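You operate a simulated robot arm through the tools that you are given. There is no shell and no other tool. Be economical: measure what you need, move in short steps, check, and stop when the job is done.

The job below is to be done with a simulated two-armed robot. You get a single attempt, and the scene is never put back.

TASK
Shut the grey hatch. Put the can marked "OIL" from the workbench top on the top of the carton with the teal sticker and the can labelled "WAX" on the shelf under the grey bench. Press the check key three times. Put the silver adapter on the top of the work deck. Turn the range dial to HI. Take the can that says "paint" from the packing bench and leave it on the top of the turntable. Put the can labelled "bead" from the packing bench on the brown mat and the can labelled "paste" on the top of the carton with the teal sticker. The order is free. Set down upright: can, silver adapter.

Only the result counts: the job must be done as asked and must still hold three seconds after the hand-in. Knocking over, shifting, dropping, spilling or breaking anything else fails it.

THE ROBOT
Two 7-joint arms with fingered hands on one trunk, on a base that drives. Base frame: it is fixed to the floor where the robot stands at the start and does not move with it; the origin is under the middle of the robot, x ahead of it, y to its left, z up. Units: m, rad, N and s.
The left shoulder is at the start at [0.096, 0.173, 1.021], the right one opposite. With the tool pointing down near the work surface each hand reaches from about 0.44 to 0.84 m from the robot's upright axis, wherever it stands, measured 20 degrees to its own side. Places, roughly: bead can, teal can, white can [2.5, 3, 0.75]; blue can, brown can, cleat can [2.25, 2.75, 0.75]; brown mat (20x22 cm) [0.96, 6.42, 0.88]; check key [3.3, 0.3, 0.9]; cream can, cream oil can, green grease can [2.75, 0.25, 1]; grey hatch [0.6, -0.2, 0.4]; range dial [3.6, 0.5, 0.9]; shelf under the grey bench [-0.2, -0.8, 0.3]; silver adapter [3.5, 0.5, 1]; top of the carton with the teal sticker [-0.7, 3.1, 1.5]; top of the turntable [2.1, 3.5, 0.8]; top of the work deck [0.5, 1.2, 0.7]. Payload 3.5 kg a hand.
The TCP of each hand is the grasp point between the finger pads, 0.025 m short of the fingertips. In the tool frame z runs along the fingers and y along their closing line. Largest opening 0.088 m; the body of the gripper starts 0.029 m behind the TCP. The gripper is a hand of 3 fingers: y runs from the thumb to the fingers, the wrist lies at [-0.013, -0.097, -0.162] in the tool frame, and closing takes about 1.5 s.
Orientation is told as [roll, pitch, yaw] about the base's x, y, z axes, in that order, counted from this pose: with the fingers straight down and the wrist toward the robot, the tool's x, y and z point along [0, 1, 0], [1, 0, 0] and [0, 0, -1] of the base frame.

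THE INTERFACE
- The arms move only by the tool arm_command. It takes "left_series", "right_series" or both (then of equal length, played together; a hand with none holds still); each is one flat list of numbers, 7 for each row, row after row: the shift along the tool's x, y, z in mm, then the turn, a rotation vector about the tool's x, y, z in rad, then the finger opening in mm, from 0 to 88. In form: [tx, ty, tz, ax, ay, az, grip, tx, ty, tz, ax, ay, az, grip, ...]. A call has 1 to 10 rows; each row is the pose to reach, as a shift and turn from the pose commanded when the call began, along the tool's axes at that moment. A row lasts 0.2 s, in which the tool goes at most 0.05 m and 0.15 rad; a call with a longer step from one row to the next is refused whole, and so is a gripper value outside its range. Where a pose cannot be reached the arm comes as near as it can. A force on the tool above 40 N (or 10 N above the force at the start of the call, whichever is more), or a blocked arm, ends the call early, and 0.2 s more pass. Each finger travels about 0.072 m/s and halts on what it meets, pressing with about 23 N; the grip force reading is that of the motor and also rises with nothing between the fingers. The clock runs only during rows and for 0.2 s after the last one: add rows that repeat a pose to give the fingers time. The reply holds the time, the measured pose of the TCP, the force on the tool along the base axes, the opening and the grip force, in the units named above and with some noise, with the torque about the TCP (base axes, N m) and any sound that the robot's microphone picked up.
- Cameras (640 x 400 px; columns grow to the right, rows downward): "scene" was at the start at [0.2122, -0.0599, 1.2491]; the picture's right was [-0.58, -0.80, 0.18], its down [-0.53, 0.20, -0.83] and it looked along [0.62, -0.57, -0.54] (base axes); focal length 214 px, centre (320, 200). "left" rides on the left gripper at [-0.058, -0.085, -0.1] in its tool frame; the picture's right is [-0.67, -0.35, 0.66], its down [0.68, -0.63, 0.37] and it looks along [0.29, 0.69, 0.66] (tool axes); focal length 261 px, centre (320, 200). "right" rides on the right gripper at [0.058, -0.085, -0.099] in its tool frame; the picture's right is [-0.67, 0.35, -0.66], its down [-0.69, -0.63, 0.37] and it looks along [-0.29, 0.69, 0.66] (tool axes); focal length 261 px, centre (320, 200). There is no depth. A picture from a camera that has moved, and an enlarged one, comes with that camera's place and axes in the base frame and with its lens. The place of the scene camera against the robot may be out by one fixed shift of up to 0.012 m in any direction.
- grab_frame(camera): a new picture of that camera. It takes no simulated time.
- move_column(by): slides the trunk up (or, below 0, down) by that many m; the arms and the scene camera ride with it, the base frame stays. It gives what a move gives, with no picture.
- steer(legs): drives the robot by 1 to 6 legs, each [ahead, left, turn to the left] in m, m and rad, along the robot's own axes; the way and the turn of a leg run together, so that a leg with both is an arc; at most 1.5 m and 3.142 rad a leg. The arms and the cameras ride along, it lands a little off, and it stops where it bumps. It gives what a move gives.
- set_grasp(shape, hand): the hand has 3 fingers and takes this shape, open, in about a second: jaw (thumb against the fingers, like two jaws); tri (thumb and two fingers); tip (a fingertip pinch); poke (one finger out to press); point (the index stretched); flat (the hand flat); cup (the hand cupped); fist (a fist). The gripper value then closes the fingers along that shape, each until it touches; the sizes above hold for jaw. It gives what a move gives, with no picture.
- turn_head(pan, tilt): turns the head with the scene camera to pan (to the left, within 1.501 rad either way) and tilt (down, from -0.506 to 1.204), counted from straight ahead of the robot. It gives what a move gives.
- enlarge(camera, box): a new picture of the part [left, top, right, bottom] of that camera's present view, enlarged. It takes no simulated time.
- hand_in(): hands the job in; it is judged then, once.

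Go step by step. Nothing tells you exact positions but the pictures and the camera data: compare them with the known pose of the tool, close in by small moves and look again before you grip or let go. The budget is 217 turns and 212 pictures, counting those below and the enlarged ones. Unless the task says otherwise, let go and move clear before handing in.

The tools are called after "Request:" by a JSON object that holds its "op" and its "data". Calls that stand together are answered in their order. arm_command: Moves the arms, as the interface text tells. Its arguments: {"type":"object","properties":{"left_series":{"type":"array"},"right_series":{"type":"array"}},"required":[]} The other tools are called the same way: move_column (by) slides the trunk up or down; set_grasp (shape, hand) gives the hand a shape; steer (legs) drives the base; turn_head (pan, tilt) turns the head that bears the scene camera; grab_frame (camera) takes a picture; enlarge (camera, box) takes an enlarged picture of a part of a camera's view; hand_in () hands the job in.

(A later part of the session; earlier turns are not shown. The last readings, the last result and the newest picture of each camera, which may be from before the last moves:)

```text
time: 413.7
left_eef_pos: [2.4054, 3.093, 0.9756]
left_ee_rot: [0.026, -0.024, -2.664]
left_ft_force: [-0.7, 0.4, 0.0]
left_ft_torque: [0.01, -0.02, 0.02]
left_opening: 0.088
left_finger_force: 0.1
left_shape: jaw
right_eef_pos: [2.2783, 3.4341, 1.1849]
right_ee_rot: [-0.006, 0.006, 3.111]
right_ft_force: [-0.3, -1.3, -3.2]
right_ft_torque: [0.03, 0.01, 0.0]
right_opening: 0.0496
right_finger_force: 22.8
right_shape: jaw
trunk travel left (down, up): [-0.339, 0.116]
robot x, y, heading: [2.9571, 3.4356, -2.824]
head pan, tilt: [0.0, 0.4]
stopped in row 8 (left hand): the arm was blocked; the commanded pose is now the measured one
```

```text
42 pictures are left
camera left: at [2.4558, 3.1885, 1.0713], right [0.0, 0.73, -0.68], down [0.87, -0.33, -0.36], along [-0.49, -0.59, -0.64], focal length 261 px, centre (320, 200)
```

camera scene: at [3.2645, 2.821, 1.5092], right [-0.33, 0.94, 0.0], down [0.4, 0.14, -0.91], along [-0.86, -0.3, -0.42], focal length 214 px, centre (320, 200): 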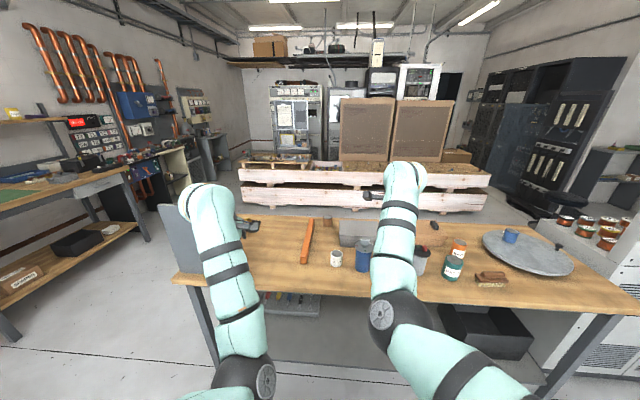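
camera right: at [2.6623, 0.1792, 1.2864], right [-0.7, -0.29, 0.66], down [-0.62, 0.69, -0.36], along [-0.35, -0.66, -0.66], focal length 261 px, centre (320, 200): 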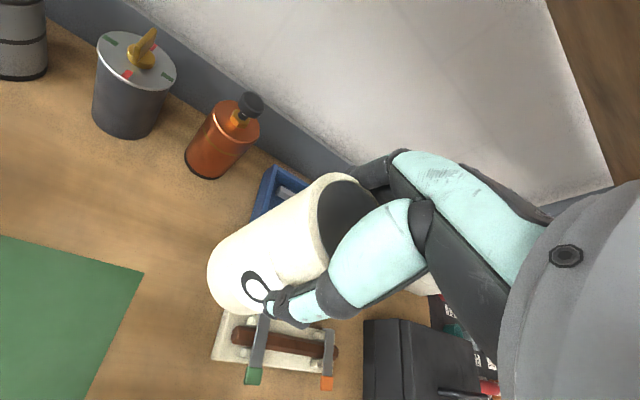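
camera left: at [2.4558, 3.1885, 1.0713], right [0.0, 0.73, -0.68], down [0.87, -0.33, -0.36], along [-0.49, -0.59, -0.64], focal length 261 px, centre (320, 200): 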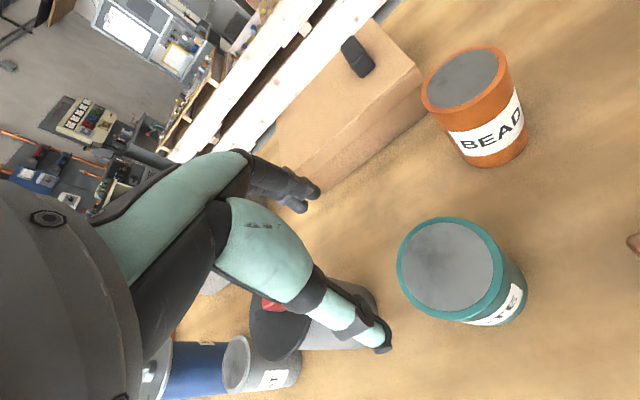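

Blocked sideways by my own arms; I'll shift the base 4 cm instead, then lower and grip.

Request:
{"op": "steer", "data": {"legs": [[-0.017, -0.041, 0]]}}

Request:
{"op": "grab_frame", "data": {"camera": "left"}}

```text
time: 414.6
left_eef_pos: [2.4089, 3.1337, 0.9728]
left_ee_rot: [0.022, -0.02, -2.665]
left_ft_force: [0.5, 0.1, 0.4]
left_ft_torque: [0.04, 0.0, 0.0]
left_opening: 0.0881
left_finger_force: 0.0
left_shape: jaw
right_eef_pos: [2.2797, 3.4722, 1.1847]
right_ee_rot: [-0.012, 0.005, 3.114]
right_ft_force: [-0.7, -0.1, -2.3]
right_ft_torque: [0.01, 0.0, -0.02]
right_opening: 0.0498
right_finger_force: 22.9
right_shape: jaw
trunk travel left (down, up): [-0.339, 0.116]
robot x, y, heading: [2.9618, 3.4791, -2.825]
head pan, tilt: [0.0, 0.4]
```

```text
41 pictures are left
camera left: at [2.4587, 3.2274, 1.0693], right [0.0, 0.74, -0.68], down [0.87, -0.33, -0.36], along [-0.49, -0.59, -0.64], focal length 261 px, centre (320, 200)
```

left: 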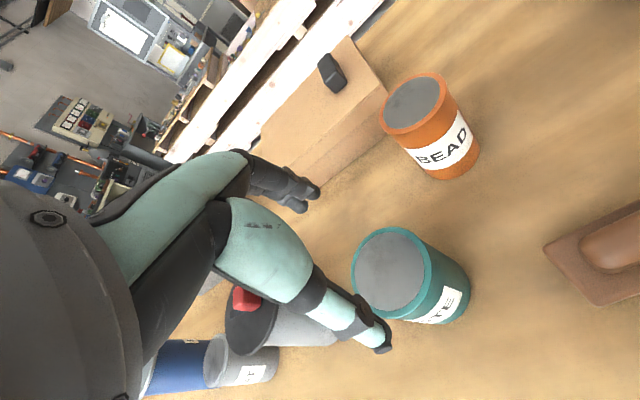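

Exactly centred. Lowering and gripping PASTE.

Request:
{"op": "arm_command", "data": {"left_series": [0, 0, 25, 0, 0, 0, 88, 0, 0, 50, 0, 0, 0, 88, 0, 0, 75, 0, 0, 0, 88, 0, 0, 92, 0, 0, 0, 88, 0, 0, 100, 0, 0, 0, 88, 0, 0, 100, 0, 0, 0, 60, 0, 0, 100, 0, 0, 0, 40, 0, 0, 100, 0, 0, 0, 40, 0, 0, 100, 0, 0, 0, 40]}}

Request:
{"op": "arm_command", "data": {"left_series": [0, 0, -15, 0, 0, 0, 40, 0, 0, -60, 0, 0, 0, 40, 0, 0, -105, 0, 0, 0, 40, 0, 0, -150, 0, 0, 0, 40, 0, 0, -195, 0, 0, 0, 40, 0, 0, -240, 0, 0, 0, 40, 0, 0, -285, 0, 0, 0, 40, 0, 0, -285, 0, 0, 0, 40]}}

Request:
{"op": "grab_frame", "data": {"camera": "left"}}

```text
time: 416.6
left_eef_pos: [2.4079, 3.1354, 0.8748]
left_ee_rot: [0.027, -0.02, -2.666]
left_ft_force: [0.6, 0.6, 0.3]
left_ft_torque: [0.01, 0.01, 0.02]
left_opening: 0.0577
left_finger_force: 23.2
left_shape: jaw
right_eef_pos: [2.2815, 3.4782, 1.1872]
right_ee_rot: [-0.005, 0.006, 3.11]
right_ft_force: [-0.1, 0.6, -2.3]
right_ft_torque: [0.0, -0.01, 0.0]
right_opening: 0.0495
right_finger_force: 23.1
right_shape: jaw
trunk travel left (down, up): [-0.339, 0.116]
robot x, y, heading: [2.9646, 3.4812, -2.825]
head pan, tilt: [0.0, 0.4]
```

```text
time: 418.4
left_eef_pos: [2.4162, 3.1308, 1.1644]
left_ee_rot: [0.031, -0.024, -2.647]
left_ft_force: [0.5, 0.4, -3.4]
left_ft_torque: [0.01, 0.01, -0.02]
left_opening: 0.0576
left_finger_force: 23.1
left_shape: jaw
right_eef_pos: [2.2804, 3.4795, 1.1865]
right_ee_rot: [-0.007, 0.007, 3.112]
right_ft_force: [-0.3, 0.9, -2.8]
right_ft_torque: [0.02, -0.01, 0.01]
right_opening: 0.0493
right_finger_force: 23.2
right_shape: jaw
trunk travel left (down, up): [-0.339, 0.116]
robot x, y, heading: [2.9599, 3.4752, -2.829]
head pan, tilt: [0.0, 0.4]
```

```text
40 pictures are left
camera left: at [2.4639, 3.2281, 1.2591], right [-0.02, 0.73, -0.69], down [0.88, -0.32, -0.36], along [-0.48, -0.61, -0.63], focal length 261 px, centre (320, 200)
```

left: 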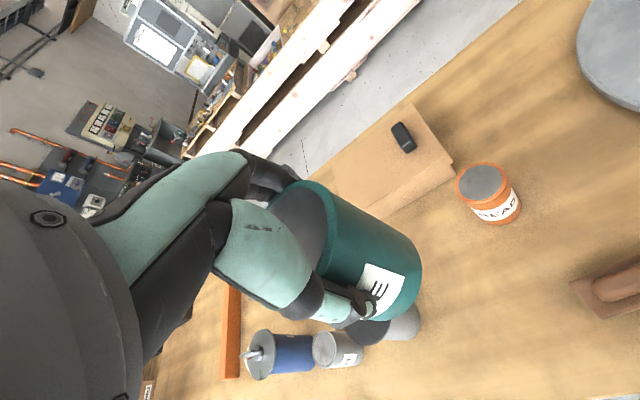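

PASTE is held, OIL too. I'll drive back around the south end of the bench and north along the deck toward the cartons.

Request:
{"op": "steer", "data": {"legs": [[0, 0.73, 0], [-0.25, 0, 0], [0, 0, 1.344], [1.114, 0, 0], [0, 0, -0.905], [1.054, 0, 0]]}}

Request:
{"op": "steer", "data": {"legs": [[0, 0, -1.159], [1.187, 0, 0], [0, 0, -0.912], [1.446, 0, 0], [0, 0, -0.174], [0.6, 0, 0]]}}

Request:
{"op": "turn_head", "data": {"pan": 0.8, "tilt": 0.15}}

Request:
{"op": "grab_frame", "data": {"camera": "scene"}}

```text
time: 439.5
left_eef_pos: [2.4557, 0.4555, 1.1646]
left_ee_rot: [0.029, -0.027, -2.163]
left_ft_force: [0.2, 0.1, -2.5]
left_ft_torque: [0.0, 0.01, -0.03]
left_opening: 0.0573
left_finger_force: 22.7
left_shape: jaw
right_eef_pos: [2.1747, 0.7011, 1.1864]
right_ee_rot: [-0.003, 0.005, -2.687]
right_ft_force: [0.2, 0.5, -2.6]
right_ft_torque: [-0.03, 0.01, -0.03]
right_opening: 0.0493
right_finger_force: 22.9
right_shape: jaw
trunk travel left (down, up): [-0.339, 0.116]
robot x, y, heading: [2.7754, 1.0163, -2.347]
head pan, tilt: [0.0, 0.4]
```

```text
time: 461.3
left_eef_pos: [1.0048, 4.0608, 1.1662]
left_ee_rot: [0.032, -0.029, 1.85]
left_ft_force: [0.1, -0.5, -2.3]
left_ft_torque: [0.01, -0.01, 0.0]
left_opening: 0.0568
left_finger_force: 23.6
left_shape: jaw
right_eef_pos: [1.3762, 4.1168, 1.1869]
right_ee_rot: [-0.006, 0.006, 1.322]
right_ft_force: [0.1, -0.6, -3.3]
right_ft_torque: [-0.01, 0.0, 0.01]
right_opening: 0.0493
right_finger_force: 22.7
right_shape: jaw
trunk travel left (down, up): [-0.339, 0.116]
robot x, y, heading: [1.2281, 3.4538, 1.665]
head pan, tilt: [0.0, 0.4]
```

```text
time: 462.4
left_eef_pos: [1.0045, 4.0629, 1.1647]
left_ee_rot: [0.032, -0.03, 1.85]
left_ft_force: [-0.6, 1.0, -2.8]
left_ft_torque: [-0.03, -0.04, -0.01]
left_opening: 0.057
left_finger_force: 23.1
left_shape: jaw
right_eef_pos: [1.376, 4.1174, 1.1861]
right_ee_rot: [-0.004, 0.007, 1.323]
right_ft_force: [0.2, 0.4, -2.8]
right_ft_torque: [-0.02, 0.0, 0.0]
right_opening: 0.0494
right_finger_force: 23.1
right_shape: jaw
trunk travel left (down, up): [-0.339, 0.116]
robot x, y, heading: [1.2288, 3.4507, 1.663]
head pan, tilt: [0.799, 0.15]
```

```text
39 pictures are left
camera scene: at [1.1464, 3.5187, 1.5335], right [0.63, 0.78, -0.03], down [0.12, -0.13, -0.98], along [-0.77, 0.61, -0.18], focal length 214 px, centre (320, 200)
```

scene: 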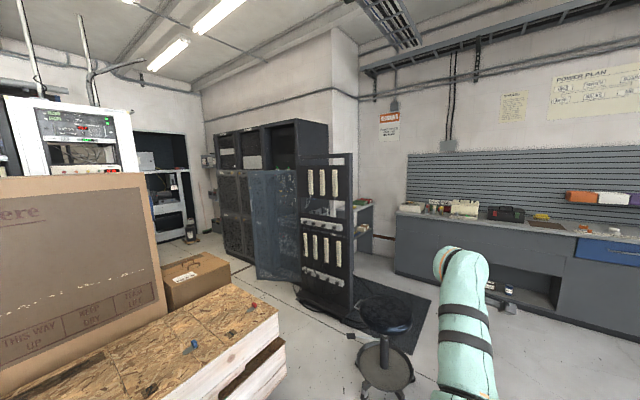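

The target carton's NE top corner is near (-0.48,3.48) at z≈1.5; the east side is blocked by the deck, so I'll look from the north end.

Request:
{"op": "steer", "data": {"legs": [[0, 0, 0.647], [0.88, 0, 0], [0, 0, 1.2]]}}

Request:
{"op": "turn_head", "data": {"pan": 0.0, "tilt": 0.25}}

Request:
{"op": "grab_frame", "data": {"camera": "scene"}}

```text
time: 471.8
left_eef_pos: [0.1041, 3.7208, 1.1644]
left_ee_rot: [0.031, -0.03, -2.589]
left_ft_force: [-0.2, -0.8, -2.9]
left_ft_torque: [0.03, -0.01, -0.01]
left_opening: 0.0563
left_finger_force: 22.9
left_shape: jaw
right_eef_pos: [-0.0479, 4.0633, 1.1852]
right_ee_rot: [-0.005, 0.006, -3.117]
right_ft_force: [0.3, -0.9, -2.9]
right_ft_torque: [0.01, 0.0, 0.0]
right_opening: 0.0494
right_finger_force: 23.0
right_shape: jaw
trunk travel left (down, up): [-0.339, 0.116]
robot x, y, heading: [0.6289, 4.105, -2.777]
head pan, tilt: [0.799, 0.15]
```

```text
time: 472.9
left_eef_pos: [0.1051, 3.7202, 1.1654]
left_ee_rot: [0.031, -0.03, -2.589]
left_ft_force: [0.4, -0.1, -2.1]
left_ft_torque: [0.03, -0.04, 0.0]
left_opening: 0.0563
left_finger_force: 22.5
left_shape: jaw
right_eef_pos: [-0.0483, 4.0637, 1.1865]
right_ee_rot: [-0.005, 0.008, -3.118]
right_ft_force: [-0.5, 0.7, -2.5]
right_ft_torque: [-0.01, -0.01, 0.02]
right_opening: 0.0493
right_finger_force: 23.1
right_shape: jaw
trunk travel left (down, up): [-0.339, 0.116]
robot x, y, heading: [0.6297, 4.0981, -2.776]
head pan, tilt: [0.0, 0.25]
```

```text
38 pictures are left
camera scene: at [0.5234, 4.0604, 1.5231], right [-0.36, 0.93, 0.0], down [0.26, 0.1, -0.96], along [-0.89, -0.34, -0.28], focal length 214 px, centre (320, 200)
```

scene: 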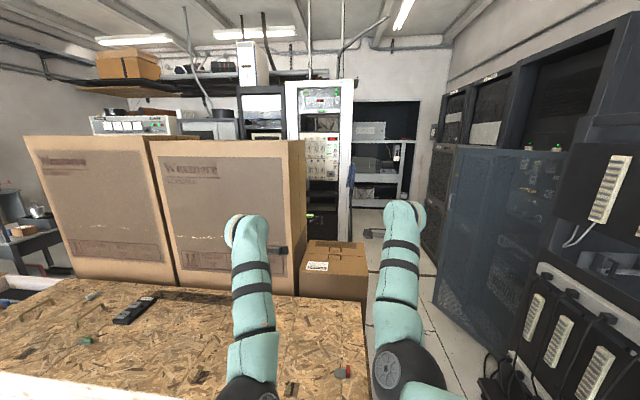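

The small box and the stool block the north approach; an aisle west of the cartons looks reachable from my start area. I'll drive back through the corridor and look up that aisle.

Request:
{"op": "steer", "data": {"legs": [[0, 0, 1.55], [0.75, 0.1, 0], [0, 0, -0.25], [1.35, 0, 0], [0, 0, -0.1], [1.2, 0, 0]]}}

```text
time: 494.3
left_eef_pos: [1.2579, 0.2426, 1.1648]
left_ee_rot: [0.031, -0.028, -1.394]
left_ft_force: [-0.4, -0.2, -3.7]
left_ft_torque: [0.02, 0.01, 0.0]
left_opening: 0.0557
left_finger_force: 23.3
left_shape: jaw
right_eef_pos: [0.8825, 0.2257, 1.1861]
right_ee_rot: [-0.003, 0.008, -1.923]
right_ft_force: [-0.4, 0.7, -2.6]
right_ft_torque: [-0.02, -0.03, 0.04]
right_opening: 0.0494
right_finger_force: 22.6
right_shape: jaw
trunk travel left (down, up): [-0.339, 0.116]
robot x, y, heading: [1.0937, 0.8782, -1.58]
head pan, tilt: [0.0, 0.25]
```

Continuing through the corridor to the west side.

Request:
{"op": "steer", "data": {"legs": [[0.55, 0, 0], [0, 0, -1.309], [0.92, 0, 0], [0, 0, -0.574], [0.79, 0, 0], [0, 0, -0.82]]}}

Request:
{"op": "turn_head", "data": {"pan": 0.0, "tilt": 0.4}}

Request:
{"op": "grab_frame", "data": {"camera": "scene"}}

```text
time: 510.5
left_eef_pos: [-1.1989, 0.3271, 1.1689]
left_ee_rot: [0.036, -0.034, 3.042]
left_ft_force: [13.8, 1.4, -0.3]
left_ft_torque: [-0.04, 0.32, -0.01]
left_opening: 0.0554
left_finger_force: 23.8
left_shape: jaw
right_eef_pos: [-1.1139, 0.6928, 1.1874]
right_ee_rot: [-0.003, 0.005, 2.514]
right_ft_force: [0.5, 0.5, -2.8]
right_ft_torque: [0.04, 0.01, 0.02]
right_opening: 0.0493
right_finger_force: 23.2
right_shape: jaw
trunk travel left (down, up): [-0.339, 0.116]
robot x, y, heading: [-0.5519, 0.3111, 2.856]
head pan, tilt: [0.0, 0.25]
stopped in leg 5: the force on the tool passed its limit at 51 N (the readings are from after the stop); the commanded pose is now the measured one
```

```text
time: 511.2
left_eef_pos: [-1.1996, 0.327, 1.1699]
left_ee_rot: [0.036, -0.035, 3.04]
left_ft_force: [15.1, 3.3, -1.7]
left_ft_torque: [-0.07, 0.36, -0.06]
left_opening: 0.0555
left_finger_force: 23.1
left_shape: jaw
right_eef_pos: [-1.1129, 0.6921, 1.1881]
right_ee_rot: [-0.005, 0.005, 2.517]
right_ft_force: [-0.1, -0.3, -3.1]
right_ft_torque: [-0.02, 0.01, 0.0]
right_opening: 0.0494
right_finger_force: 23.2
right_shape: jaw
trunk travel left (down, up): [-0.339, 0.116]
robot x, y, heading: [-0.5511, 0.3056, 2.854]
head pan, tilt: [0.0, 0.4]
```

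```text
37 pictures are left
camera scene: at [-0.658, 0.3371, 1.5096], right [0.28, 0.96, 0.0], down [0.4, -0.12, -0.91], along [-0.87, 0.25, -0.42], focal length 214 px, centre (320, 200)
```

scene: 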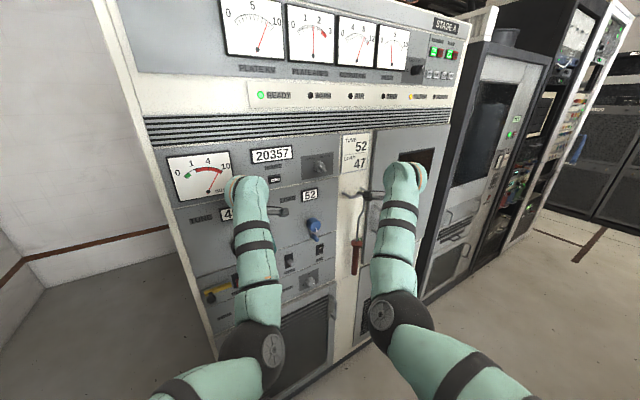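

The left hand touched the white cabinet's front. I'll back off at once.

Request:
{"op": "steer", "data": {"legs": [[-0.3, 0, 0], [0, 0, -0.85]]}}

Request:
{"op": "turn_head", "data": {"pan": 0.2, "tilt": 0.4}}

Request:
{"op": "grab_frame", "data": {"camera": "scene"}}

Request:
{"op": "grab_frame", "data": {"camera": "left"}}

```text
time: 515.5
left_eef_pos: [-0.6719, 0.7257, 1.1664]
left_ee_rot: [0.035, -0.032, 2.183]
left_ft_force: [-0.5, 0.4, -2.2]
left_ft_torque: [-0.02, -0.03, -0.02]
left_opening: 0.056
left_finger_force: 22.9
left_shape: jaw
right_eef_pos: [-0.34, 0.9001, 1.1859]
right_ee_rot: [-0.004, 0.005, 1.656]
right_ft_force: [0.1, 0.7, -2.3]
right_ft_torque: [0.02, -0.02, -0.03]
right_opening: 0.0495
right_finger_force: 23.3
right_shape: jaw
trunk travel left (down, up): [-0.339, 0.116]
robot x, y, heading: [-0.2583, 0.2264, 2.0]
head pan, tilt: [0.0, 0.4]
```

```text
time: 516.2
left_eef_pos: [-0.6721, 0.7254, 1.1666]
left_ee_rot: [0.036, -0.032, 2.186]
left_ft_force: [-0.1, 0.5, -3.1]
left_ft_torque: [0.03, -0.03, 0.02]
left_opening: 0.0563
left_finger_force: 23.0
left_shape: jaw
right_eef_pos: [-0.3384, 0.9002, 1.1859]
right_ee_rot: [-0.005, 0.006, 1.657]
right_ft_force: [0.3, 0.3, -2.4]
right_ft_torque: [-0.02, 0.0, -0.03]
right_opening: 0.0497
right_finger_force: 23.3
right_shape: jaw
trunk travel left (down, up): [-0.339, 0.116]
robot x, y, heading: [-0.2572, 0.2258, 2.001]
head pan, tilt: [0.201, 0.4]
```

```text
36 pictures are left
camera scene: at [-0.3273, 0.3057, 1.5093], right [0.81, 0.59, -0.01], down [0.24, -0.35, -0.91], along [-0.54, 0.73, -0.42], focal length 214 px, centre (320, 200)
```

scene: 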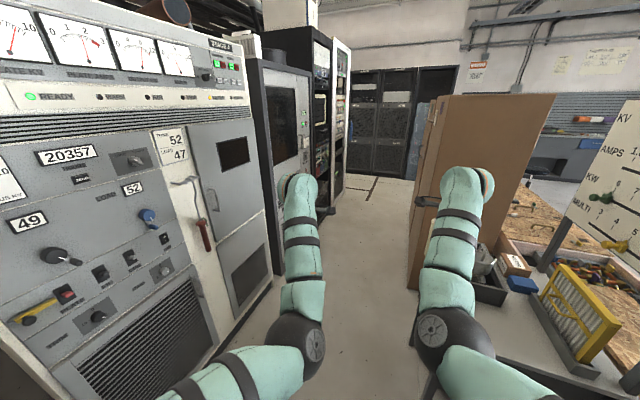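

```text
35 pictures are left
camera left: at [-0.5706, 0.6909, 1.2618], right [0.72, 0.1, -0.69], down [-0.21, -0.91, -0.36], along [-0.66, 0.41, -0.63], focal length 261 px, centre (320, 200)
```

left: 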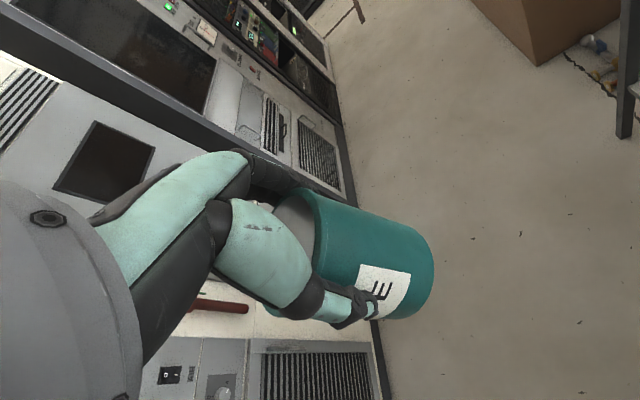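

The aisle west of the cartons is open. I'll drive up it in stages with the arms pointing along it.

Request:
{"op": "steer", "data": {"legs": [[0, 0, 0.098], [1.475, 0, 0], [0, 0, -0.27], [0.95, 0, 0]]}}

Request:
{"op": "move_column", "data": {"by": 0.11}}

Request:
{"op": "arm_command", "data": {"left_series": [0, -5, -40, 0, 0, 0, 40, 0, -10, -80, 0, 0, 0, 40, 0, -20, -120, 0, 0, 0, 40, 0, -30, -160, 0, 0, 0, 40, 0, -40, -200, 0, 0, 0, 40, 0, -50, -240, 0, 0, 0, 40, 0, -60, -280, 0, 0, 0, 40, 0, -70, -320, 0, 0, 0, 40, 0, -80, -355, 0, 0, 0, 40, 0, -80, -355, 0, 0, 0, 40], "right_series": [0, -5, -40, 0, 0, 0, 45, 0, -10, -80, 0, 0, 0, 45, 0, -20, -120, 0, 0, 0, 45, 0, -30, -160, 0, 0, 0, 45, 0, -40, -200, 0, 0, 0, 45, 0, -50, -240, 0, 0, 0, 45, 0, -60, -280, 0, 0, 0, 45, 0, -70, -320, 0, 0, 0, 45, 0, -80, -355, 0, 0, 0, 45, 0, -80, -355, 0, 0, 0, 45]}}

Request:
{"op": "turn_head", "data": {"pan": -0.8, "tilt": 0.3}}

Request:
{"op": "grab_frame", "data": {"camera": "scene"}}

```text
time: 529.5
left_eef_pos: [-1.5769, 2.9725, 1.1673]
left_ee_rot: [0.035, -0.03, 2.005]
left_ft_force: [0.1, 0.2, -3.1]
left_ft_torque: [0.03, -0.02, -0.04]
left_opening: 0.056
left_finger_force: 22.8
left_shape: jaw
right_eef_pos: [-1.2188, 3.0853, 1.1865]
right_ee_rot: [-0.005, 0.008, 1.478]
right_ft_force: [0.0, 0.6, -2.0]
right_ft_torque: [-0.03, 0.0, -0.03]
right_opening: 0.0492
right_finger_force: 22.5
right_shape: jaw
trunk travel left (down, up): [-0.339, 0.116]
robot x, y, heading: [-1.2599, 2.4077, 1.824]
head pan, tilt: [0.201, 0.4]
```

```text
time: 530.9
left_eef_pos: [-1.5805, 2.9731, 1.2772]
left_ee_rot: [0.036, -0.032, 2.006]
left_ft_force: [-0.5, 0.1, -3.8]
left_ft_torque: [-0.01, -0.05, -0.01]
left_opening: 0.0561
left_finger_force: 22.9
left_shape: jaw
right_eef_pos: [-1.2189, 3.0857, 1.2959]
right_ee_rot: [-0.006, 0.009, 1.48]
right_ft_force: [-0.5, 0.6, -2.1]
right_ft_torque: [0.02, 0.0, -0.01]
right_opening: 0.0492
right_finger_force: 23.0
right_shape: jaw
trunk travel left (down, up): [-0.449, 0.006]
robot x, y, heading: [-1.2597, 2.4079, 1.824]
head pan, tilt: [0.201, 0.4]
```

```text
time: 533.3
left_eef_pos: [-1.5515, 2.9076, 1.5933]
left_ee_rot: [0.047, 0.037, 2.036]
left_ft_force: [0.4, 0.7, -2.6]
left_ft_torque: [0.04, -0.02, 0.01]
left_opening: 0.0561
left_finger_force: 23.8
left_shape: jaw
right_eef_pos: [-1.2273, 2.989, 1.6307]
right_ee_rot: [-0.007, 0.009, 1.476]
right_ft_force: [0.4, -0.3, -3.0]
right_ft_torque: [0.01, -0.04, -0.02]
right_opening: 0.0494
right_finger_force: 22.6
right_shape: jaw
right hand out of reach, approached as far as the arm can: row 8, 9, 10
trunk travel left (down, up): [-0.449, 0.006]
robot x, y, heading: [-1.2606, 2.4077, 1.823]
head pan, tilt: [0.201, 0.4]
stopped in row 10 (left hand): the arm was blocked; the commanded pose is now the measured one
```

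```text
time: 534.6
left_eef_pos: [-1.5503, 2.906, 1.5947]
left_ee_rot: [0.047, 0.036, 2.035]
left_ft_force: [0.5, 0.7, -2.5]
left_ft_torque: [0.02, 0.02, 0.0]
left_opening: 0.0557
left_finger_force: 22.9
left_shape: jaw
right_eef_pos: [-1.2275, 2.9893, 1.6313]
right_ee_rot: [-0.003, 0.007, 1.478]
right_ft_force: [0.0, 0.2, -2.4]
right_ft_torque: [-0.04, 0.02, -0.03]
right_opening: 0.0492
right_finger_force: 22.7
right_shape: jaw
trunk travel left (down, up): [-0.449, 0.006]
robot x, y, heading: [-1.2607, 2.4054, 1.823]
head pan, tilt: [-0.799, 0.3]
```

```text
34 pictures are left
camera scene: at [-1.2192, 2.4735, 1.6333], right [0.85, -0.52, 0.0], down [-0.15, -0.25, -0.95], along [0.5, 0.82, -0.3], focal length 214 px, centre (320, 200)
```

scene: 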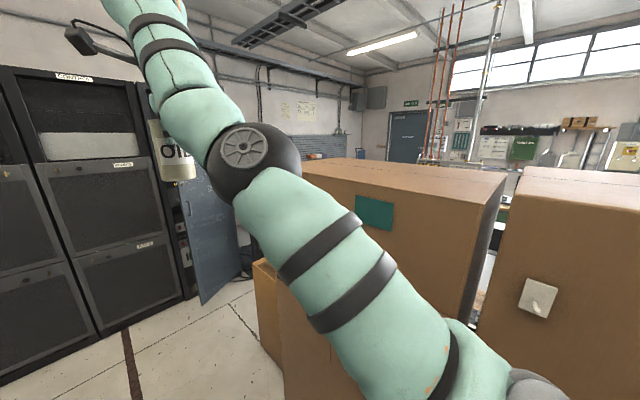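

The teal sticker is on this carton's west face — confirmed, top at z≈1.505. I'll drive alongside it and raise the left can a little more before turning.

Request:
{"op": "steer", "data": {"legs": [[0.474, 0, 0]]}}

Request:
{"op": "arm_command", "data": {"left_series": [0, 15, -15, 0.02, -0.02, 0, 40, 0, 30, -30, 0.04, -0.04, 0, 40, 0, 30, -45, 0.04, -0.04, 0, 40, 0, 30, -45, 0.04, -0.04, 0, 40]}}

```text
time: 537.4
left_eef_pos: [-1.6684, 3.3613, 1.5951]
left_ee_rot: [0.046, 0.031, 2.038]
left_ft_force: [-0.1, -0.6, -2.8]
left_ft_torque: [0.0, -0.02, 0.0]
left_opening: 0.0561
left_finger_force: 23.2
left_shape: jaw
right_eef_pos: [-1.3466, 3.4444, 1.6335]
right_ee_rot: [-0.006, 0.006, 1.481]
right_ft_force: [0.3, -0.7, -2.4]
right_ft_torque: [0.05, 0.01, -0.04]
right_opening: 0.0494
right_finger_force: 22.9
right_shape: jaw
trunk travel left (down, up): [-0.449, 0.006]
robot x, y, heading: [-1.3773, 2.8597, 1.826]
head pan, tilt: [-0.799, 0.3]
```

```text
time: 538.4
left_eef_pos: [-1.6778, 3.3683, 1.6105]
left_ee_rot: [0.007, 0.075, 2.039]
left_ft_force: [0.7, -1.1, -2.4]
left_ft_torque: [0.01, -0.01, 0.01]
left_opening: 0.0559
left_finger_force: 23.2
left_shape: jaw
left hand out of reach, approached as far as the arm can: row 1, 2, 3, 4
right_eef_pos: [-1.3464, 3.4495, 1.6315]
right_ee_rot: [-0.004, 0.008, 1.48]
right_ft_force: [-0.1, 0.9, -1.8]
right_ft_torque: [0.02, -0.01, 0.0]
right_opening: 0.0494
right_finger_force: 23.0
right_shape: jaw
trunk travel left (down, up): [-0.449, 0.006]
robot x, y, heading: [-1.3757, 2.8635, 1.82]
head pan, tilt: [-0.799, 0.3]
```

Left can bottom is now at about 1.535. I'll level it, turn to face the carton and look.

Request:
{"op": "arm_command", "data": {"left_series": [0, 0, 0, -0.04, 0, 0, 40, 0, 0, 0, -0.075, 0, 0, 40, 0, 0, 0, -0.075, 0, 0, 40]}}

Request:
{"op": "steer", "data": {"legs": [[0, 0, -1.57]]}}

Request:
{"op": "turn_head", "data": {"pan": 0.0, "tilt": 0.5}}

Request:
{"op": "grab_frame", "data": {"camera": "scene"}}

```text
time: 539.2
left_eef_pos: [-1.6774, 3.3661, 1.6109]
left_ee_rot: [0.007, -0.002, 2.037]
left_ft_force: [-0.4, 0.4, -2.6]
left_ft_torque: [0.01, 0.0, 0.01]
left_opening: 0.0558
left_finger_force: 22.9
left_shape: jaw
right_eef_pos: [-1.3472, 3.4471, 1.6317]
right_ee_rot: [-0.007, 0.008, 1.481]
right_ft_force: [0.2, -0.1, -2.6]
right_ft_torque: [-0.03, 0.01, -0.04]
right_opening: 0.0496
right_finger_force: 23.1
right_shape: jaw
trunk travel left (down, up): [-0.449, 0.006]
robot x, y, heading: [-1.3811, 2.8645, 1.823]
head pan, tilt: [-0.799, 0.3]
```

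```text
time: 543.4
left_eef_pos: [-0.8854, 3.1798, 1.6111]
left_ee_rot: [0.006, 0.0, 0.5]
left_ft_force: [-0.1, 0.0, -3.2]
left_ft_torque: [-0.01, -0.06, 0.01]
left_opening: 0.0559
left_finger_force: 23.0
left_shape: jaw
right_eef_pos: [-0.7951, 2.8529, 1.6325]
right_ee_rot: [-0.008, 0.006, -0.058]
right_ft_force: [0.7, 0.5, -2.1]
right_ft_torque: [-0.04, -0.03, 0.01]
right_opening: 0.0495
right_finger_force: 22.8
right_shape: jaw
trunk travel left (down, up): [-0.449, 0.006]
robot x, y, heading: [-1.3747, 2.8651, 0.288]
head pan, tilt: [-0.799, 0.3]
```

```text
time: 544.5
left_eef_pos: [-0.8858, 3.1782, 1.6101]
left_ee_rot: [0.006, -0.001, 0.498]
left_ft_force: [1.1, 0.3, -2.8]
left_ft_torque: [0.0, 0.0, -0.04]
left_opening: 0.0558
left_finger_force: 22.5
left_shape: jaw
right_eef_pos: [-0.7926, 2.8516, 1.6324]
right_ee_rot: [-0.005, 0.007, -0.058]
right_ft_force: [-0.5, -0.3, -3.3]
right_ft_torque: [-0.03, -0.04, 0.01]
right_opening: 0.0491
right_finger_force: 23.3
right_shape: jaw
trunk travel left (down, up): [-0.449, 0.006]
robot x, y, heading: [-1.3746, 2.865, 0.289]
head pan, tilt: [0.0, 0.499]
```

```text
33 pictures are left
camera scene: at [-1.3089, 2.8841, 1.6149], right [0.28, -0.96, 0.0], down [-0.46, -0.13, -0.88], along [0.84, 0.25, -0.48], focal length 214 px, centre (320, 200)
```

scene: 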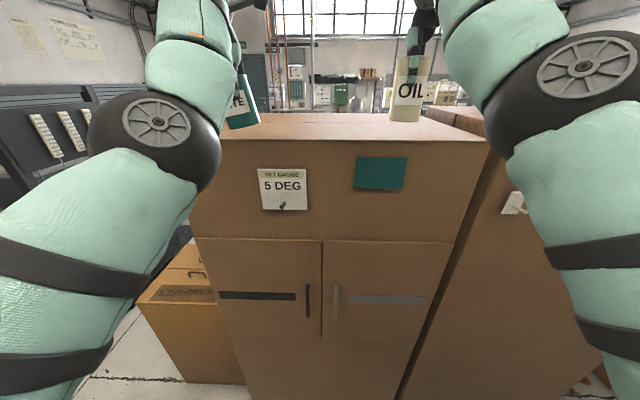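

Both cans hover above the west edge of the top. I'll move 12 cm forward and 5 cm right, then lower both gently.

Request:
{"op": "steer", "data": {"legs": [[0.125, -0.05, 0]]}}

Request:
{"op": "arm_command", "data": {"left_series": [0, 0, 10, 0, 0, 0, 40, 0, 0, 18, 0, 0, 0, 40, 0, 0, 24, 0, 0, 0, 40, 0, 0, 24, 0, 0, 0, 40], "right_series": [0, 0, 10, 0, 0, 0, 45, 0, 0, 18, 0, 0, 0, 45, 0, 0, 24, 0, 0, 0, 45, 0, 0, 24, 0, 0, 0, 45]}}

Request:
{"op": "grab_frame", "data": {"camera": "scene"}}

```text
time: 545.8
left_eef_pos: [-0.7635, 3.1639, 1.6134]
left_ee_rot: [0.003, -0.004, 0.496]
left_ft_force: [0.7, -0.9, -2.4]
left_ft_torque: [-0.03, -0.02, 0.03]
left_opening: 0.0558
left_finger_force: 23.1
left_shape: jaw
right_eef_pos: [-0.6706, 2.8379, 1.6357]
right_ee_rot: [-0.006, 0.002, -0.058]
right_ft_force: [-1.3, 0.2, -3.2]
right_ft_torque: [0.0, 0.0, 0.01]
right_opening: 0.0492
right_finger_force: 22.9
right_shape: jaw
trunk travel left (down, up): [-0.449, 0.006]
robot x, y, heading: [-1.2467, 2.8495, 0.28]
head pan, tilt: [0.0, 0.499]
```

```text
time: 546.8
left_eef_pos: [-0.7521, 3.1671, 1.5865]
left_ee_rot: [0.005, 0.001, 0.502]
left_ft_force: [-0.3, 0.5, -2.7]
left_ft_torque: [-0.01, 0.03, 0.02]
left_opening: 0.0558
left_finger_force: 23.0
left_shape: jaw
right_eef_pos: [-0.6608, 2.8355, 1.6076]
right_ee_rot: [-0.006, 0.01, -0.06]
right_ft_force: [1.1, -0.1, -2.3]
right_ft_torque: [0.04, -0.02, 0.03]
right_opening: 0.0497
right_finger_force: 23.6
right_shape: jaw
trunk travel left (down, up): [-0.449, 0.006]
robot x, y, heading: [-1.2483, 2.8512, 0.284]
head pan, tilt: [0.0, 0.499]
```

```text
32 pictures are left
camera scene: at [-1.175, 2.8696, 1.6148], right [0.28, -0.96, 0.0], down [-0.46, -0.13, -0.88], along [0.84, 0.25, -0.48], focal length 214 px, centre (320, 200)
```

scene: 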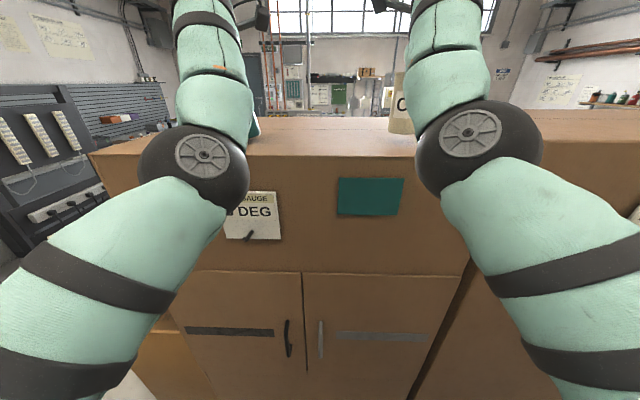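

Both can bottoms are about 7 mm above the top. Lowering until contact.

Request:
{"op": "arm_command", "data": {"left_series": [0, 0, 3, 0, 0, 0, 40, 0, 0, 6, 0, 0, 0, 40, 0, 0, 9, 0, 0, 0, 40, 0, 0, 11, 0, 0, 0, 40, 0, 0, 11, 0, 0, 0, 40], "right_series": [0, 0, 3, 0, 0, 0, 45, 0, 0, 6, 0, 0, 0, 45, 0, 0, 9, 0, 0, 0, 45, 0, 0, 11, 0, 0, 0, 45, 0, 0, 11, 0, 0, 0, 45]}}

```text
time: 548.0
left_eef_pos: [-0.7575, 3.1683, 1.5784]
left_ee_rot: [0.001, -0.006, 0.512]
left_ft_force: [6.4, -8.2, 19.0]
left_ft_torque: [0.08, -0.34, -0.15]
left_opening: 0.0553
left_finger_force: 22.9
left_shape: jaw
right_eef_pos: [-0.6631, 2.8315, 1.5974]
right_ee_rot: [-0.004, 0.007, -0.06]
right_ft_force: [0.1, -0.2, -3.2]
right_ft_torque: [0.02, -0.01, -0.02]
right_opening: 0.0495
right_finger_force: 22.8
right_shape: jaw
trunk travel left (down, up): [-0.449, 0.006]
robot x, y, heading: [-1.2458, 2.8515, 0.281]
head pan, tilt: [0.0, 0.499]
```

Left is down; right a few mm to go.

Request:
{"op": "arm_command", "data": {"left_series": [0, 0, -1, 0, 0, 0, 40, 0, 0, -2, 0, 0, 0, 40, 0, 0, -2, 0, 0, 0, 40, 0, 0, -2, 0, 0, 0, 40], "right_series": [0, 0, 3, 0, 0, 0, 45, 0, 0, 6, 0, 0, 0, 45, 0, 0, 8, 0, 0, 0, 45, 0, 0, 8, 0, 0, 0, 45]}}

```text
time: 549.0
left_eef_pos: [-0.7558, 3.1683, 1.5751]
left_ee_rot: [0.005, 0.003, 0.508]
left_ft_force: [1.1, -5.0, 14.8]
left_ft_torque: [0.18, -0.29, -0.07]
left_opening: 0.0548
left_finger_force: 23.3
left_shape: jaw
right_eef_pos: [-0.6659, 2.8333, 1.5911]
right_ee_rot: [-0.004, 0.005, -0.059]
right_ft_force: [0.3, 0.0, -2.8]
right_ft_torque: [0.01, 0.0, 0.0]
right_opening: 0.0494
right_finger_force: 22.8
right_shape: jaw
trunk travel left (down, up): [-0.449, 0.006]
robot x, y, heading: [-1.2506, 2.8513, 0.279]
head pan, tilt: [0.0, 0.499]
```

Right still free; a bit further down.

Request:
{"op": "arm_command", "data": {"right_series": [0, 0, 3, 0, 0, 0, 45, 0, 0, 6, 0, 0, 0, 45, 0, 0, 9, 0, 0, 0, 45, 0, 0, 11, 0, 0, 0, 45, 0, 0, 11, 0, 0, 0, 45]}}

Request:
{"op": "grab_frame", "data": {"camera": "right"}}

```text
time: 550.1
left_eef_pos: [-0.7611, 3.1717, 1.5759]
left_ee_rot: [0.0, 0.003, 0.513]
left_ft_force: [2.4, -4.2, 10.1]
left_ft_torque: [0.07, -0.18, -0.09]
left_opening: 0.055
left_finger_force: 22.7
left_shape: jaw
right_eef_pos: [-0.6689, 2.8312, 1.5833]
right_ee_rot: [0.004, -0.005, -0.068]
right_ft_force: [2.7, 2.8, 23.9]
right_ft_torque: [-0.01, -0.21, 0.06]
right_opening: 0.0494
right_finger_force: 23.2
right_shape: jaw
trunk travel left (down, up): [-0.449, 0.006]
robot x, y, heading: [-1.2472, 2.8512, 0.284]
head pan, tilt: [0.0, 0.499]
stopped in row 5 (right hand): the force on the tool passed its limit at 41 N (the readings are from after the stop); the commanded pose is now the measured one
```

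```text
31 pictures are left
camera right: at [-0.7495, 2.8953, 1.682], right [0.3, -0.69, 0.66], down [-0.67, -0.64, -0.37], along [0.68, -0.33, -0.66], focal length 261 px, centre (320, 200)
```

right: 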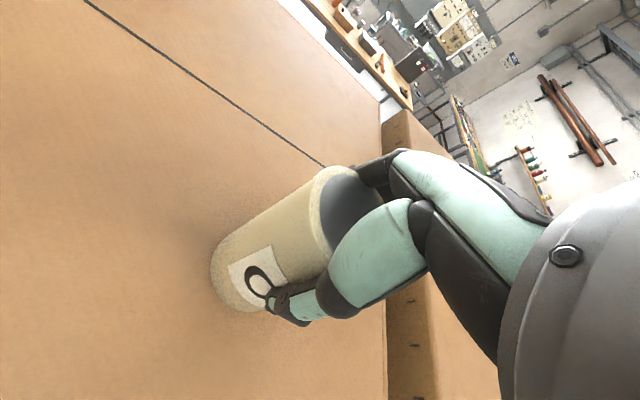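

Both cans rest on the top. I'll release the right hand first: relieve, open fully, and check that it is free.

Request:
{"op": "arm_command", "data": {"right_series": [0, 0, -3, 0, 0, 0, 50, 0, 0, -3, 0, 0, 0, 70, 0, 0, -3, 0, 0, 0, 88, 0, 0, -3, 0, 0, 0, 88, 0, 0, -3, 0, 0, 0, 88, 0, 0, -3, 0, 0, 0, 88, 0, 0, -3, 0, 0, 0, 88, 0, 0, -3, 0, 0, 0, 88, 0, 0, -3, 0, 0, 0, 88], "left_series": [0, 0, -1, 0, 0, 0, 45, 0, 0, -1, 0, 0, 0, 60, 0, 0, -1, 0, 0, 0, 88, 0, 0, -1, 0, 0, 0, 88, 0, 0, -1, 0, 0, 0, 88, 0, 0, -1, 0, 0, 0, 88, 0, 0, -1, 0, 0, 0, 88, 0, 0, -1, 0, 0, 0, 88, 0, 0, -1, 0, 0, 0, 88]}}

Request:
{"op": "grab_frame", "data": {"camera": "right"}}

Request:
{"op": "grab_frame", "data": {"camera": "left"}}

```text
time: 552.1
left_eef_pos: [-0.7573, 3.1723, 1.5761]
left_ee_rot: [0.003, 0.006, 0.51]
left_ft_force: [-1.1, -0.7, 0.2]
left_ft_torque: [0.03, -0.01, -0.02]
left_opening: 0.0877
left_finger_force: 0.0
left_shape: jaw
right_eef_pos: [-0.6646, 2.8347, 1.5834]
right_ee_rot: [0.001, 0.002, -0.066]
right_ft_force: [-0.6, -1.3, 1.7]
right_ft_torque: [0.0, 0.06, 0.0]
right_opening: 0.0879
right_finger_force: 0.1
right_shape: jaw
trunk travel left (down, up): [-0.449, 0.006]
robot x, y, heading: [-1.2459, 2.8487, 0.284]
head pan, tilt: [0.0, 0.499]
```

```text
30 pictures are left
camera right: at [-0.7456, 2.8971, 1.6827], right [0.31, -0.69, 0.66], down [-0.67, -0.64, -0.36], along [0.67, -0.33, -0.66], focal length 261 px, centre (320, 200)
```

right: 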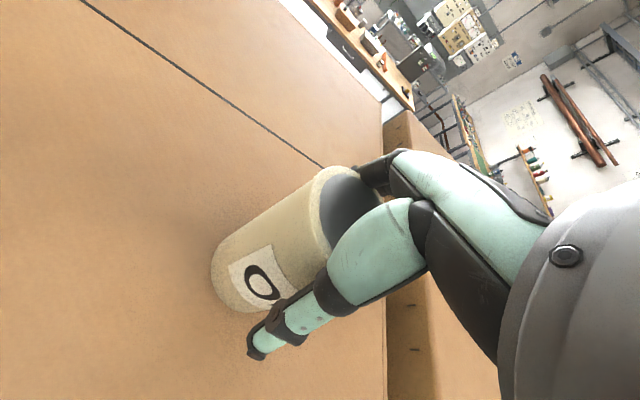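

```text
29 pictures are left
camera left: at [-0.8014, 3.0825, 1.6768], right [0.02, -0.76, -0.65], down [-0.89, 0.29, -0.36], along [0.46, 0.59, -0.66], focal length 261 px, centre (320, 200)
```

left: 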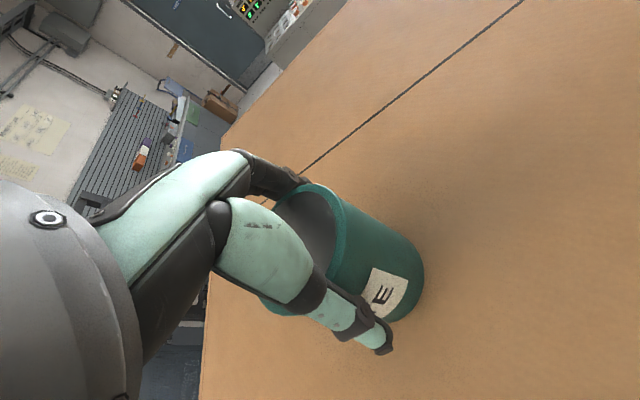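

Both hands are open. I'll lift each a little and compare forces to see whether the cans are free.

Request:
{"op": "arm_command", "data": {"left_series": [0, 0, -5, 0, 0, 0, 88, 0, 0, -10, 0, 0, 0, 88, 0, 0, -14, 0, 0, 0, 88, 0, 0, -14, 0, 0, 0, 88, 0, 0, -14, 0, 0, 0, 88], "right_series": [0, 0, -5, 0, 0, 0, 88, 0, 0, -10, 0, 0, 0, 88, 0, 0, -14, 0, 0, 0, 88, 0, 0, -14, 0, 0, 0, 88, 0, 0, -14, 0, 0, 0, 88]}}

Request:
{"op": "grab_frame", "data": {"camera": "right"}}

Request:
{"op": "grab_frame", "data": {"camera": "left"}}

```text
time: 553.3
left_eef_pos: [-0.756, 3.1732, 1.5914]
left_ee_rot: [0.001, 0.006, 0.51]
left_ft_force: [0.5, 0.0, -0.6]
left_ft_torque: [0.01, 0.0, -0.02]
left_opening: 0.0878
left_finger_force: 0.0
left_shape: jaw
right_eef_pos: [-0.6641, 2.8361, 1.5985]
right_ee_rot: [0.0, 0.0, -0.066]
right_ft_force: [0.1, 0.0, -0.4]
right_ft_torque: [0.02, 0.01, 0.0]
right_opening: 0.0879
right_finger_force: 0.0
right_shape: jaw
trunk travel left (down, up): [-0.449, 0.006]
robot x, y, heading: [-1.246, 2.8521, 0.284]
head pan, tilt: [0.0, 0.499]
```

```text
28 pictures are left
camera right: at [-0.7444, 2.8986, 1.6968], right [0.31, -0.69, 0.66], down [-0.67, -0.64, -0.36], along [0.67, -0.33, -0.66], focal length 261 px, centre (320, 200)
```

right: 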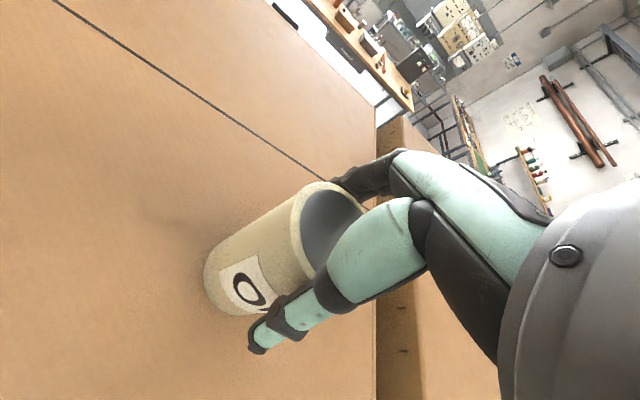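

```text
27 pictures are left
camera left: at [-0.7999, 3.0827, 1.6911], right [0.02, -0.76, -0.66], down [-0.89, 0.29, -0.36], along [0.46, 0.59, -0.66], focal length 261 px, centre (320, 200)
```

left: 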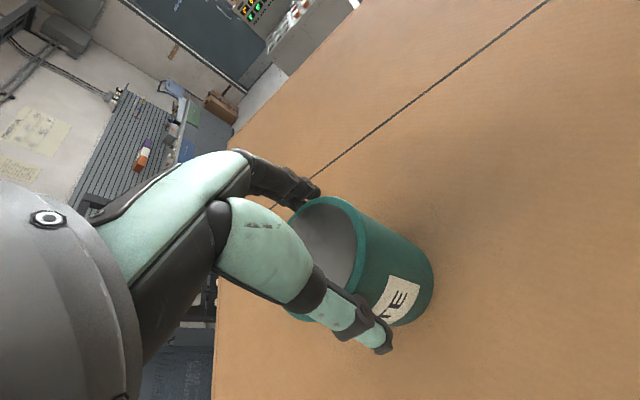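

Both cans are free. I'll keep lifting clear.

Request:
{"op": "arm_command", "data": {"left_series": [0, 0, -15, 0, 0, 0, 88, 0, 0, -30, 0, 0, 0, 88, 0, 0, -45, 0, 0, 0, 88, 0, 0, -55, 0, 0, 0, 88, 0, 0, -55, 0, 0, 0, 88], "right_series": [0, 0, -15, 0, 0, 0, 88, 0, 0, -30, 0, 0, 0, 88, 0, 0, -45, 0, 0, 0, 88, 0, 0, -55, 0, 0, 0, 88, 0, 0, -55, 0, 0, 0, 88]}}

Request:
{"op": "grab_frame", "data": {"camera": "right"}}

```text
time: 554.5
left_eef_pos: [-0.7596, 3.1722, 1.6367]
left_ee_rot: [0.003, 0.004, 0.512]
left_ft_force: [-0.3, -0.6, -0.6]
left_ft_torque: [0.01, 0.04, 0.02]
left_opening: 0.0879
left_finger_force: 0.0
left_shape: jaw
left hand out of reach, approached as far as the arm can: row 3, 4, 5
right_eef_pos: [-0.6735, 2.8321, 1.6466]
right_ee_rot: [0.001, 0.002, -0.064]
right_ft_force: [0.7, -0.2, 0.5]
right_ft_torque: [0.01, 0.02, 0.0]
right_opening: 0.0881
right_finger_force: 0.0
right_shape: jaw
right hand out of reach, approached as far as the arm can: row 3, 4, 5
trunk travel left (down, up): [-0.449, 0.006]
robot x, y, heading: [-1.2447, 2.8511, 0.281]
head pan, tilt: [0.0, 0.499]
```

```text
26 pictures are left
camera right: at [-0.7532, 2.8952, 1.7452], right [0.31, -0.69, 0.65], down [-0.67, -0.64, -0.37], along [0.67, -0.33, -0.66], focal length 261 px, centre (320, 200)
```

right: 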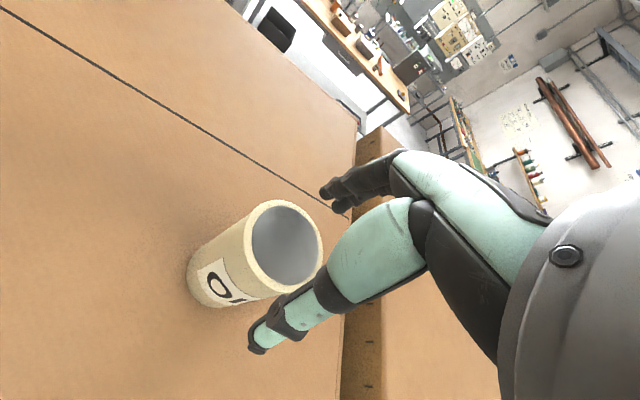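

OIL and PASTE stand on the carton. Right fingertips are barely above the rim, so I'll slide each hand sideways clear before backing away.

Request:
{"op": "move_column", "data": {"by": 0.006}}

Request:
{"op": "arm_command", "data": {"right_series": [-25, 0, 0, 0, 0, 0, 88, -60, 0, 0, 0, 0, 0, 88, -100, 0, 0, 0, 0, 0, 88, -100, 0, 0, 0, 0, 0, 88], "left_series": [25, 0, 0, 0, 0, 0, 88, 60, 0, 0, 0, 0, 0, 88, 100, 0, 0, 0, 0, 0, 88, 100, 0, 0, 0, 0, 0, 88]}}

Request:
{"op": "grab_frame", "data": {"camera": "scene"}}

```text
time: 555.1
left_eef_pos: [-0.7637, 3.1722, 1.6433]
left_ee_rot: [0.002, 0.006, 0.51]
left_ft_force: [-0.4, -0.5, 0.2]
left_ft_torque: [0.0, 0.0, -0.01]
left_opening: 0.0879
left_finger_force: 0.2
left_shape: jaw
right_eef_pos: [-0.6733, 2.8323, 1.6517]
right_ee_rot: [0.0, 0.002, -0.064]
right_ft_force: [0.4, -0.8, -0.1]
right_ft_torque: [-0.02, 0.02, -0.02]
right_opening: 0.0878
right_finger_force: 0.0
right_shape: jaw
trunk travel left (down, up): [-0.455, 0.0]
robot x, y, heading: [-1.2454, 2.854, 0.286]
head pan, tilt: [0.0, 0.499]
```

```text
time: 556.1
left_eef_pos: [-0.811, 3.2583, 1.6424]
left_ee_rot: [0.003, 0.006, 0.509]
left_ft_force: [-0.6, 0.6, 0.4]
left_ft_torque: [0.01, -0.01, -0.02]
left_opening: 0.0878
left_finger_force: 0.0
left_shape: jaw
right_eef_pos: [-0.6604, 2.7375, 1.6698]
right_ee_rot: [-0.001, 0.003, -0.063]
right_ft_force: [0.4, -0.4, 0.2]
right_ft_torque: [-0.01, 0.03, 0.0]
right_opening: 0.0878
right_finger_force: 0.1
right_shape: jaw
right hand out of reach, approached as far as the arm can: row 1, 2, 3, 4
trunk travel left (down, up): [-0.455, 0.0]
robot x, y, heading: [-1.2438, 2.849, 0.278]
head pan, tilt: [0.0, 0.499]
```

```text
25 pictures are left
camera scene: at [-1.1785, 2.8698, 1.6202], right [0.28, -0.96, 0.0], down [-0.46, -0.13, -0.88], along [0.84, 0.25, -0.48], focal length 214 px, centre (320, 200)
```

scene: 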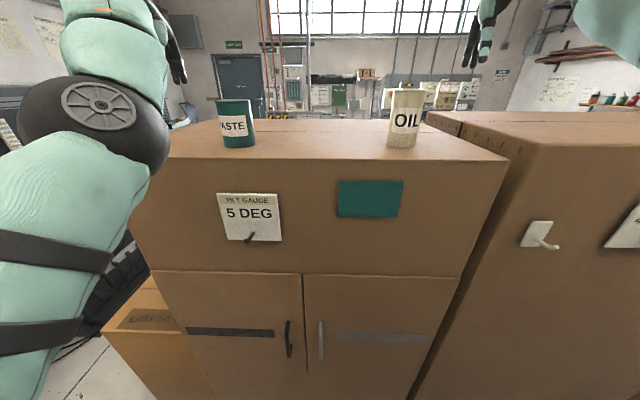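

Both cans stand upright on the teal-sticker carton and my hands are clear. I'll back off, turn south and drive back toward the corridor for BEAD.

Request:
{"op": "steer", "data": {"legs": [[-0.22, 0, 0], [0, 0, -1.547], [1.352, 0, 0], [0, 0, 0.255], [1.415, 0, 0], [0, 0, 0.917]]}}

Request:
{"op": "move_column", "data": {"by": -0.25}}

```text
time: 577.7
left_eef_pos: [0.2229, 0.5073, 1.6419]
left_ee_rot: [0.002, 0.006, 0.113]
left_ft_force: [-0.2, -0.9, 0.8]
left_ft_torque: [0.01, 0.0, 0.01]
left_opening: 0.088
left_finger_force: 0.1
left_shape: jaw
right_eef_pos: [0.1594, -0.0325, 1.6702]
right_ee_rot: [0.0, 0.004, -0.46]
right_ft_force: [-0.3, 0.0, 0.4]
right_ft_torque: [0.01, -0.01, 0.03]
right_opening: 0.0879
right_finger_force: 0.2
right_shape: jaw
trunk travel left (down, up): [-0.455, 0.0]
robot x, y, heading: [-0.3362, 0.3018, -0.108]
head pan, tilt: [0.0, 0.499]
```

```text
time: 580.3
left_eef_pos: [0.2247, 0.5168, 1.3875]
left_ee_rot: [-0.003, 0.015, 0.132]
left_ft_force: [-0.1, 0.4, 0.3]
left_ft_torque: [-0.02, 0.04, -0.01]
left_opening: 0.088
left_finger_force: 0.0
left_shape: jaw
right_eef_pos: [0.2474, -0.041, 1.323]
right_ee_rot: [-0.057, 0.156, -0.463]
right_ft_force: [-0.4, -0.6, -0.5]
right_ft_torque: [0.03, 0.0, 0.04]
right_opening: 0.0878
right_finger_force: 0.1
right_shape: jaw
trunk travel left (down, up): [-0.205, 0.25]
robot x, y, heading: [-0.3385, 0.2991, -0.114]
head pan, tilt: [0.0, 0.499]
```

Driving on to the packing bench's west side.

Request:
{"op": "steer", "data": {"legs": [[0, 0, 0.08], [1.489, 0, 0], [0, 0, 1.308], [1.2, 0, 0], [0, 0, 0.422], [1.109, 0, 0]]}}

```text
time: 603.5
left_eef_pos: [1.0386, 2.9609, 1.393]
left_ee_rot: [-0.01, 0.005, 1.93]
left_ft_force: [-0.1, 0.4, 0.0]
left_ft_torque: [-0.01, 0.02, -0.02]
left_opening: 0.088
left_finger_force: 0.0
left_shape: jaw
right_eef_pos: [1.5756, 3.1131, 1.3233]
right_ee_rot: [-0.055, 0.155, 1.34]
right_ft_force: [0.1, -0.6, -0.4]
right_ft_torque: [0.01, 0.02, 0.01]
right_opening: 0.0879
right_finger_force: 0.1
right_shape: jaw
trunk travel left (down, up): [-0.205, 0.25]
robot x, y, heading: [1.3813, 2.4661, 1.689]
head pan, tilt: [0.0, 0.499]
```

Request:
{"op": "steer", "data": {"legs": [[0.541, 0, 0], [0, 0, -1.239], [0.15, 0, 0]]}}

Request:
{"op": "grab_frame", "data": {"camera": "right"}}

```text
time: 610.8
left_eef_pos: [1.8189, 3.5465, 1.3941]
left_ee_rot: [-0.012, 0.004, 0.672]
left_ft_force: [0.0, -0.4, 0.2]
left_ft_torque: [-0.01, -0.04, 0.02]
left_opening: 0.088
left_finger_force: 0.1
left_shape: jaw
right_eef_pos: [2.1304, 3.0793, 1.325]
right_ee_rot: [-0.056, 0.155, 0.078]
right_ft_force: [0.0, 0.3, -0.7]
right_ft_torque: [-0.01, -0.04, 0.0]
right_opening: 0.088
right_finger_force: 0.1
right_shape: jaw
trunk travel left (down, up): [-0.205, 0.25]
robot x, y, heading: [1.4555, 3.071, 0.426]
head pan, tilt: [0.0, 0.499]
```

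```text
24 pictures are left
camera right: at [2.0566, 3.1378, 1.4325], right [0.5, -0.6, 0.63], down [-0.62, -0.76, -0.23], along [0.61, -0.27, -0.74], focal length 261 px, centre (320, 200)
```

right: 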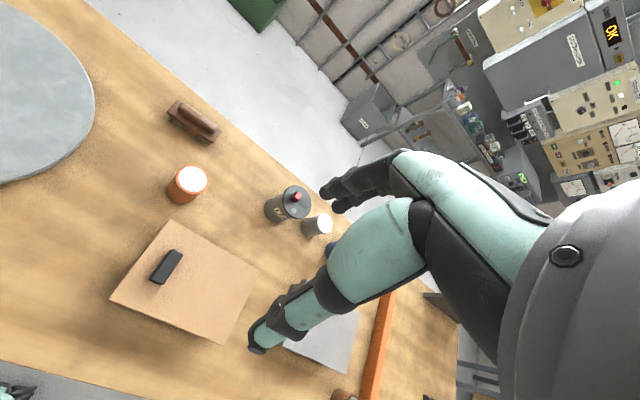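

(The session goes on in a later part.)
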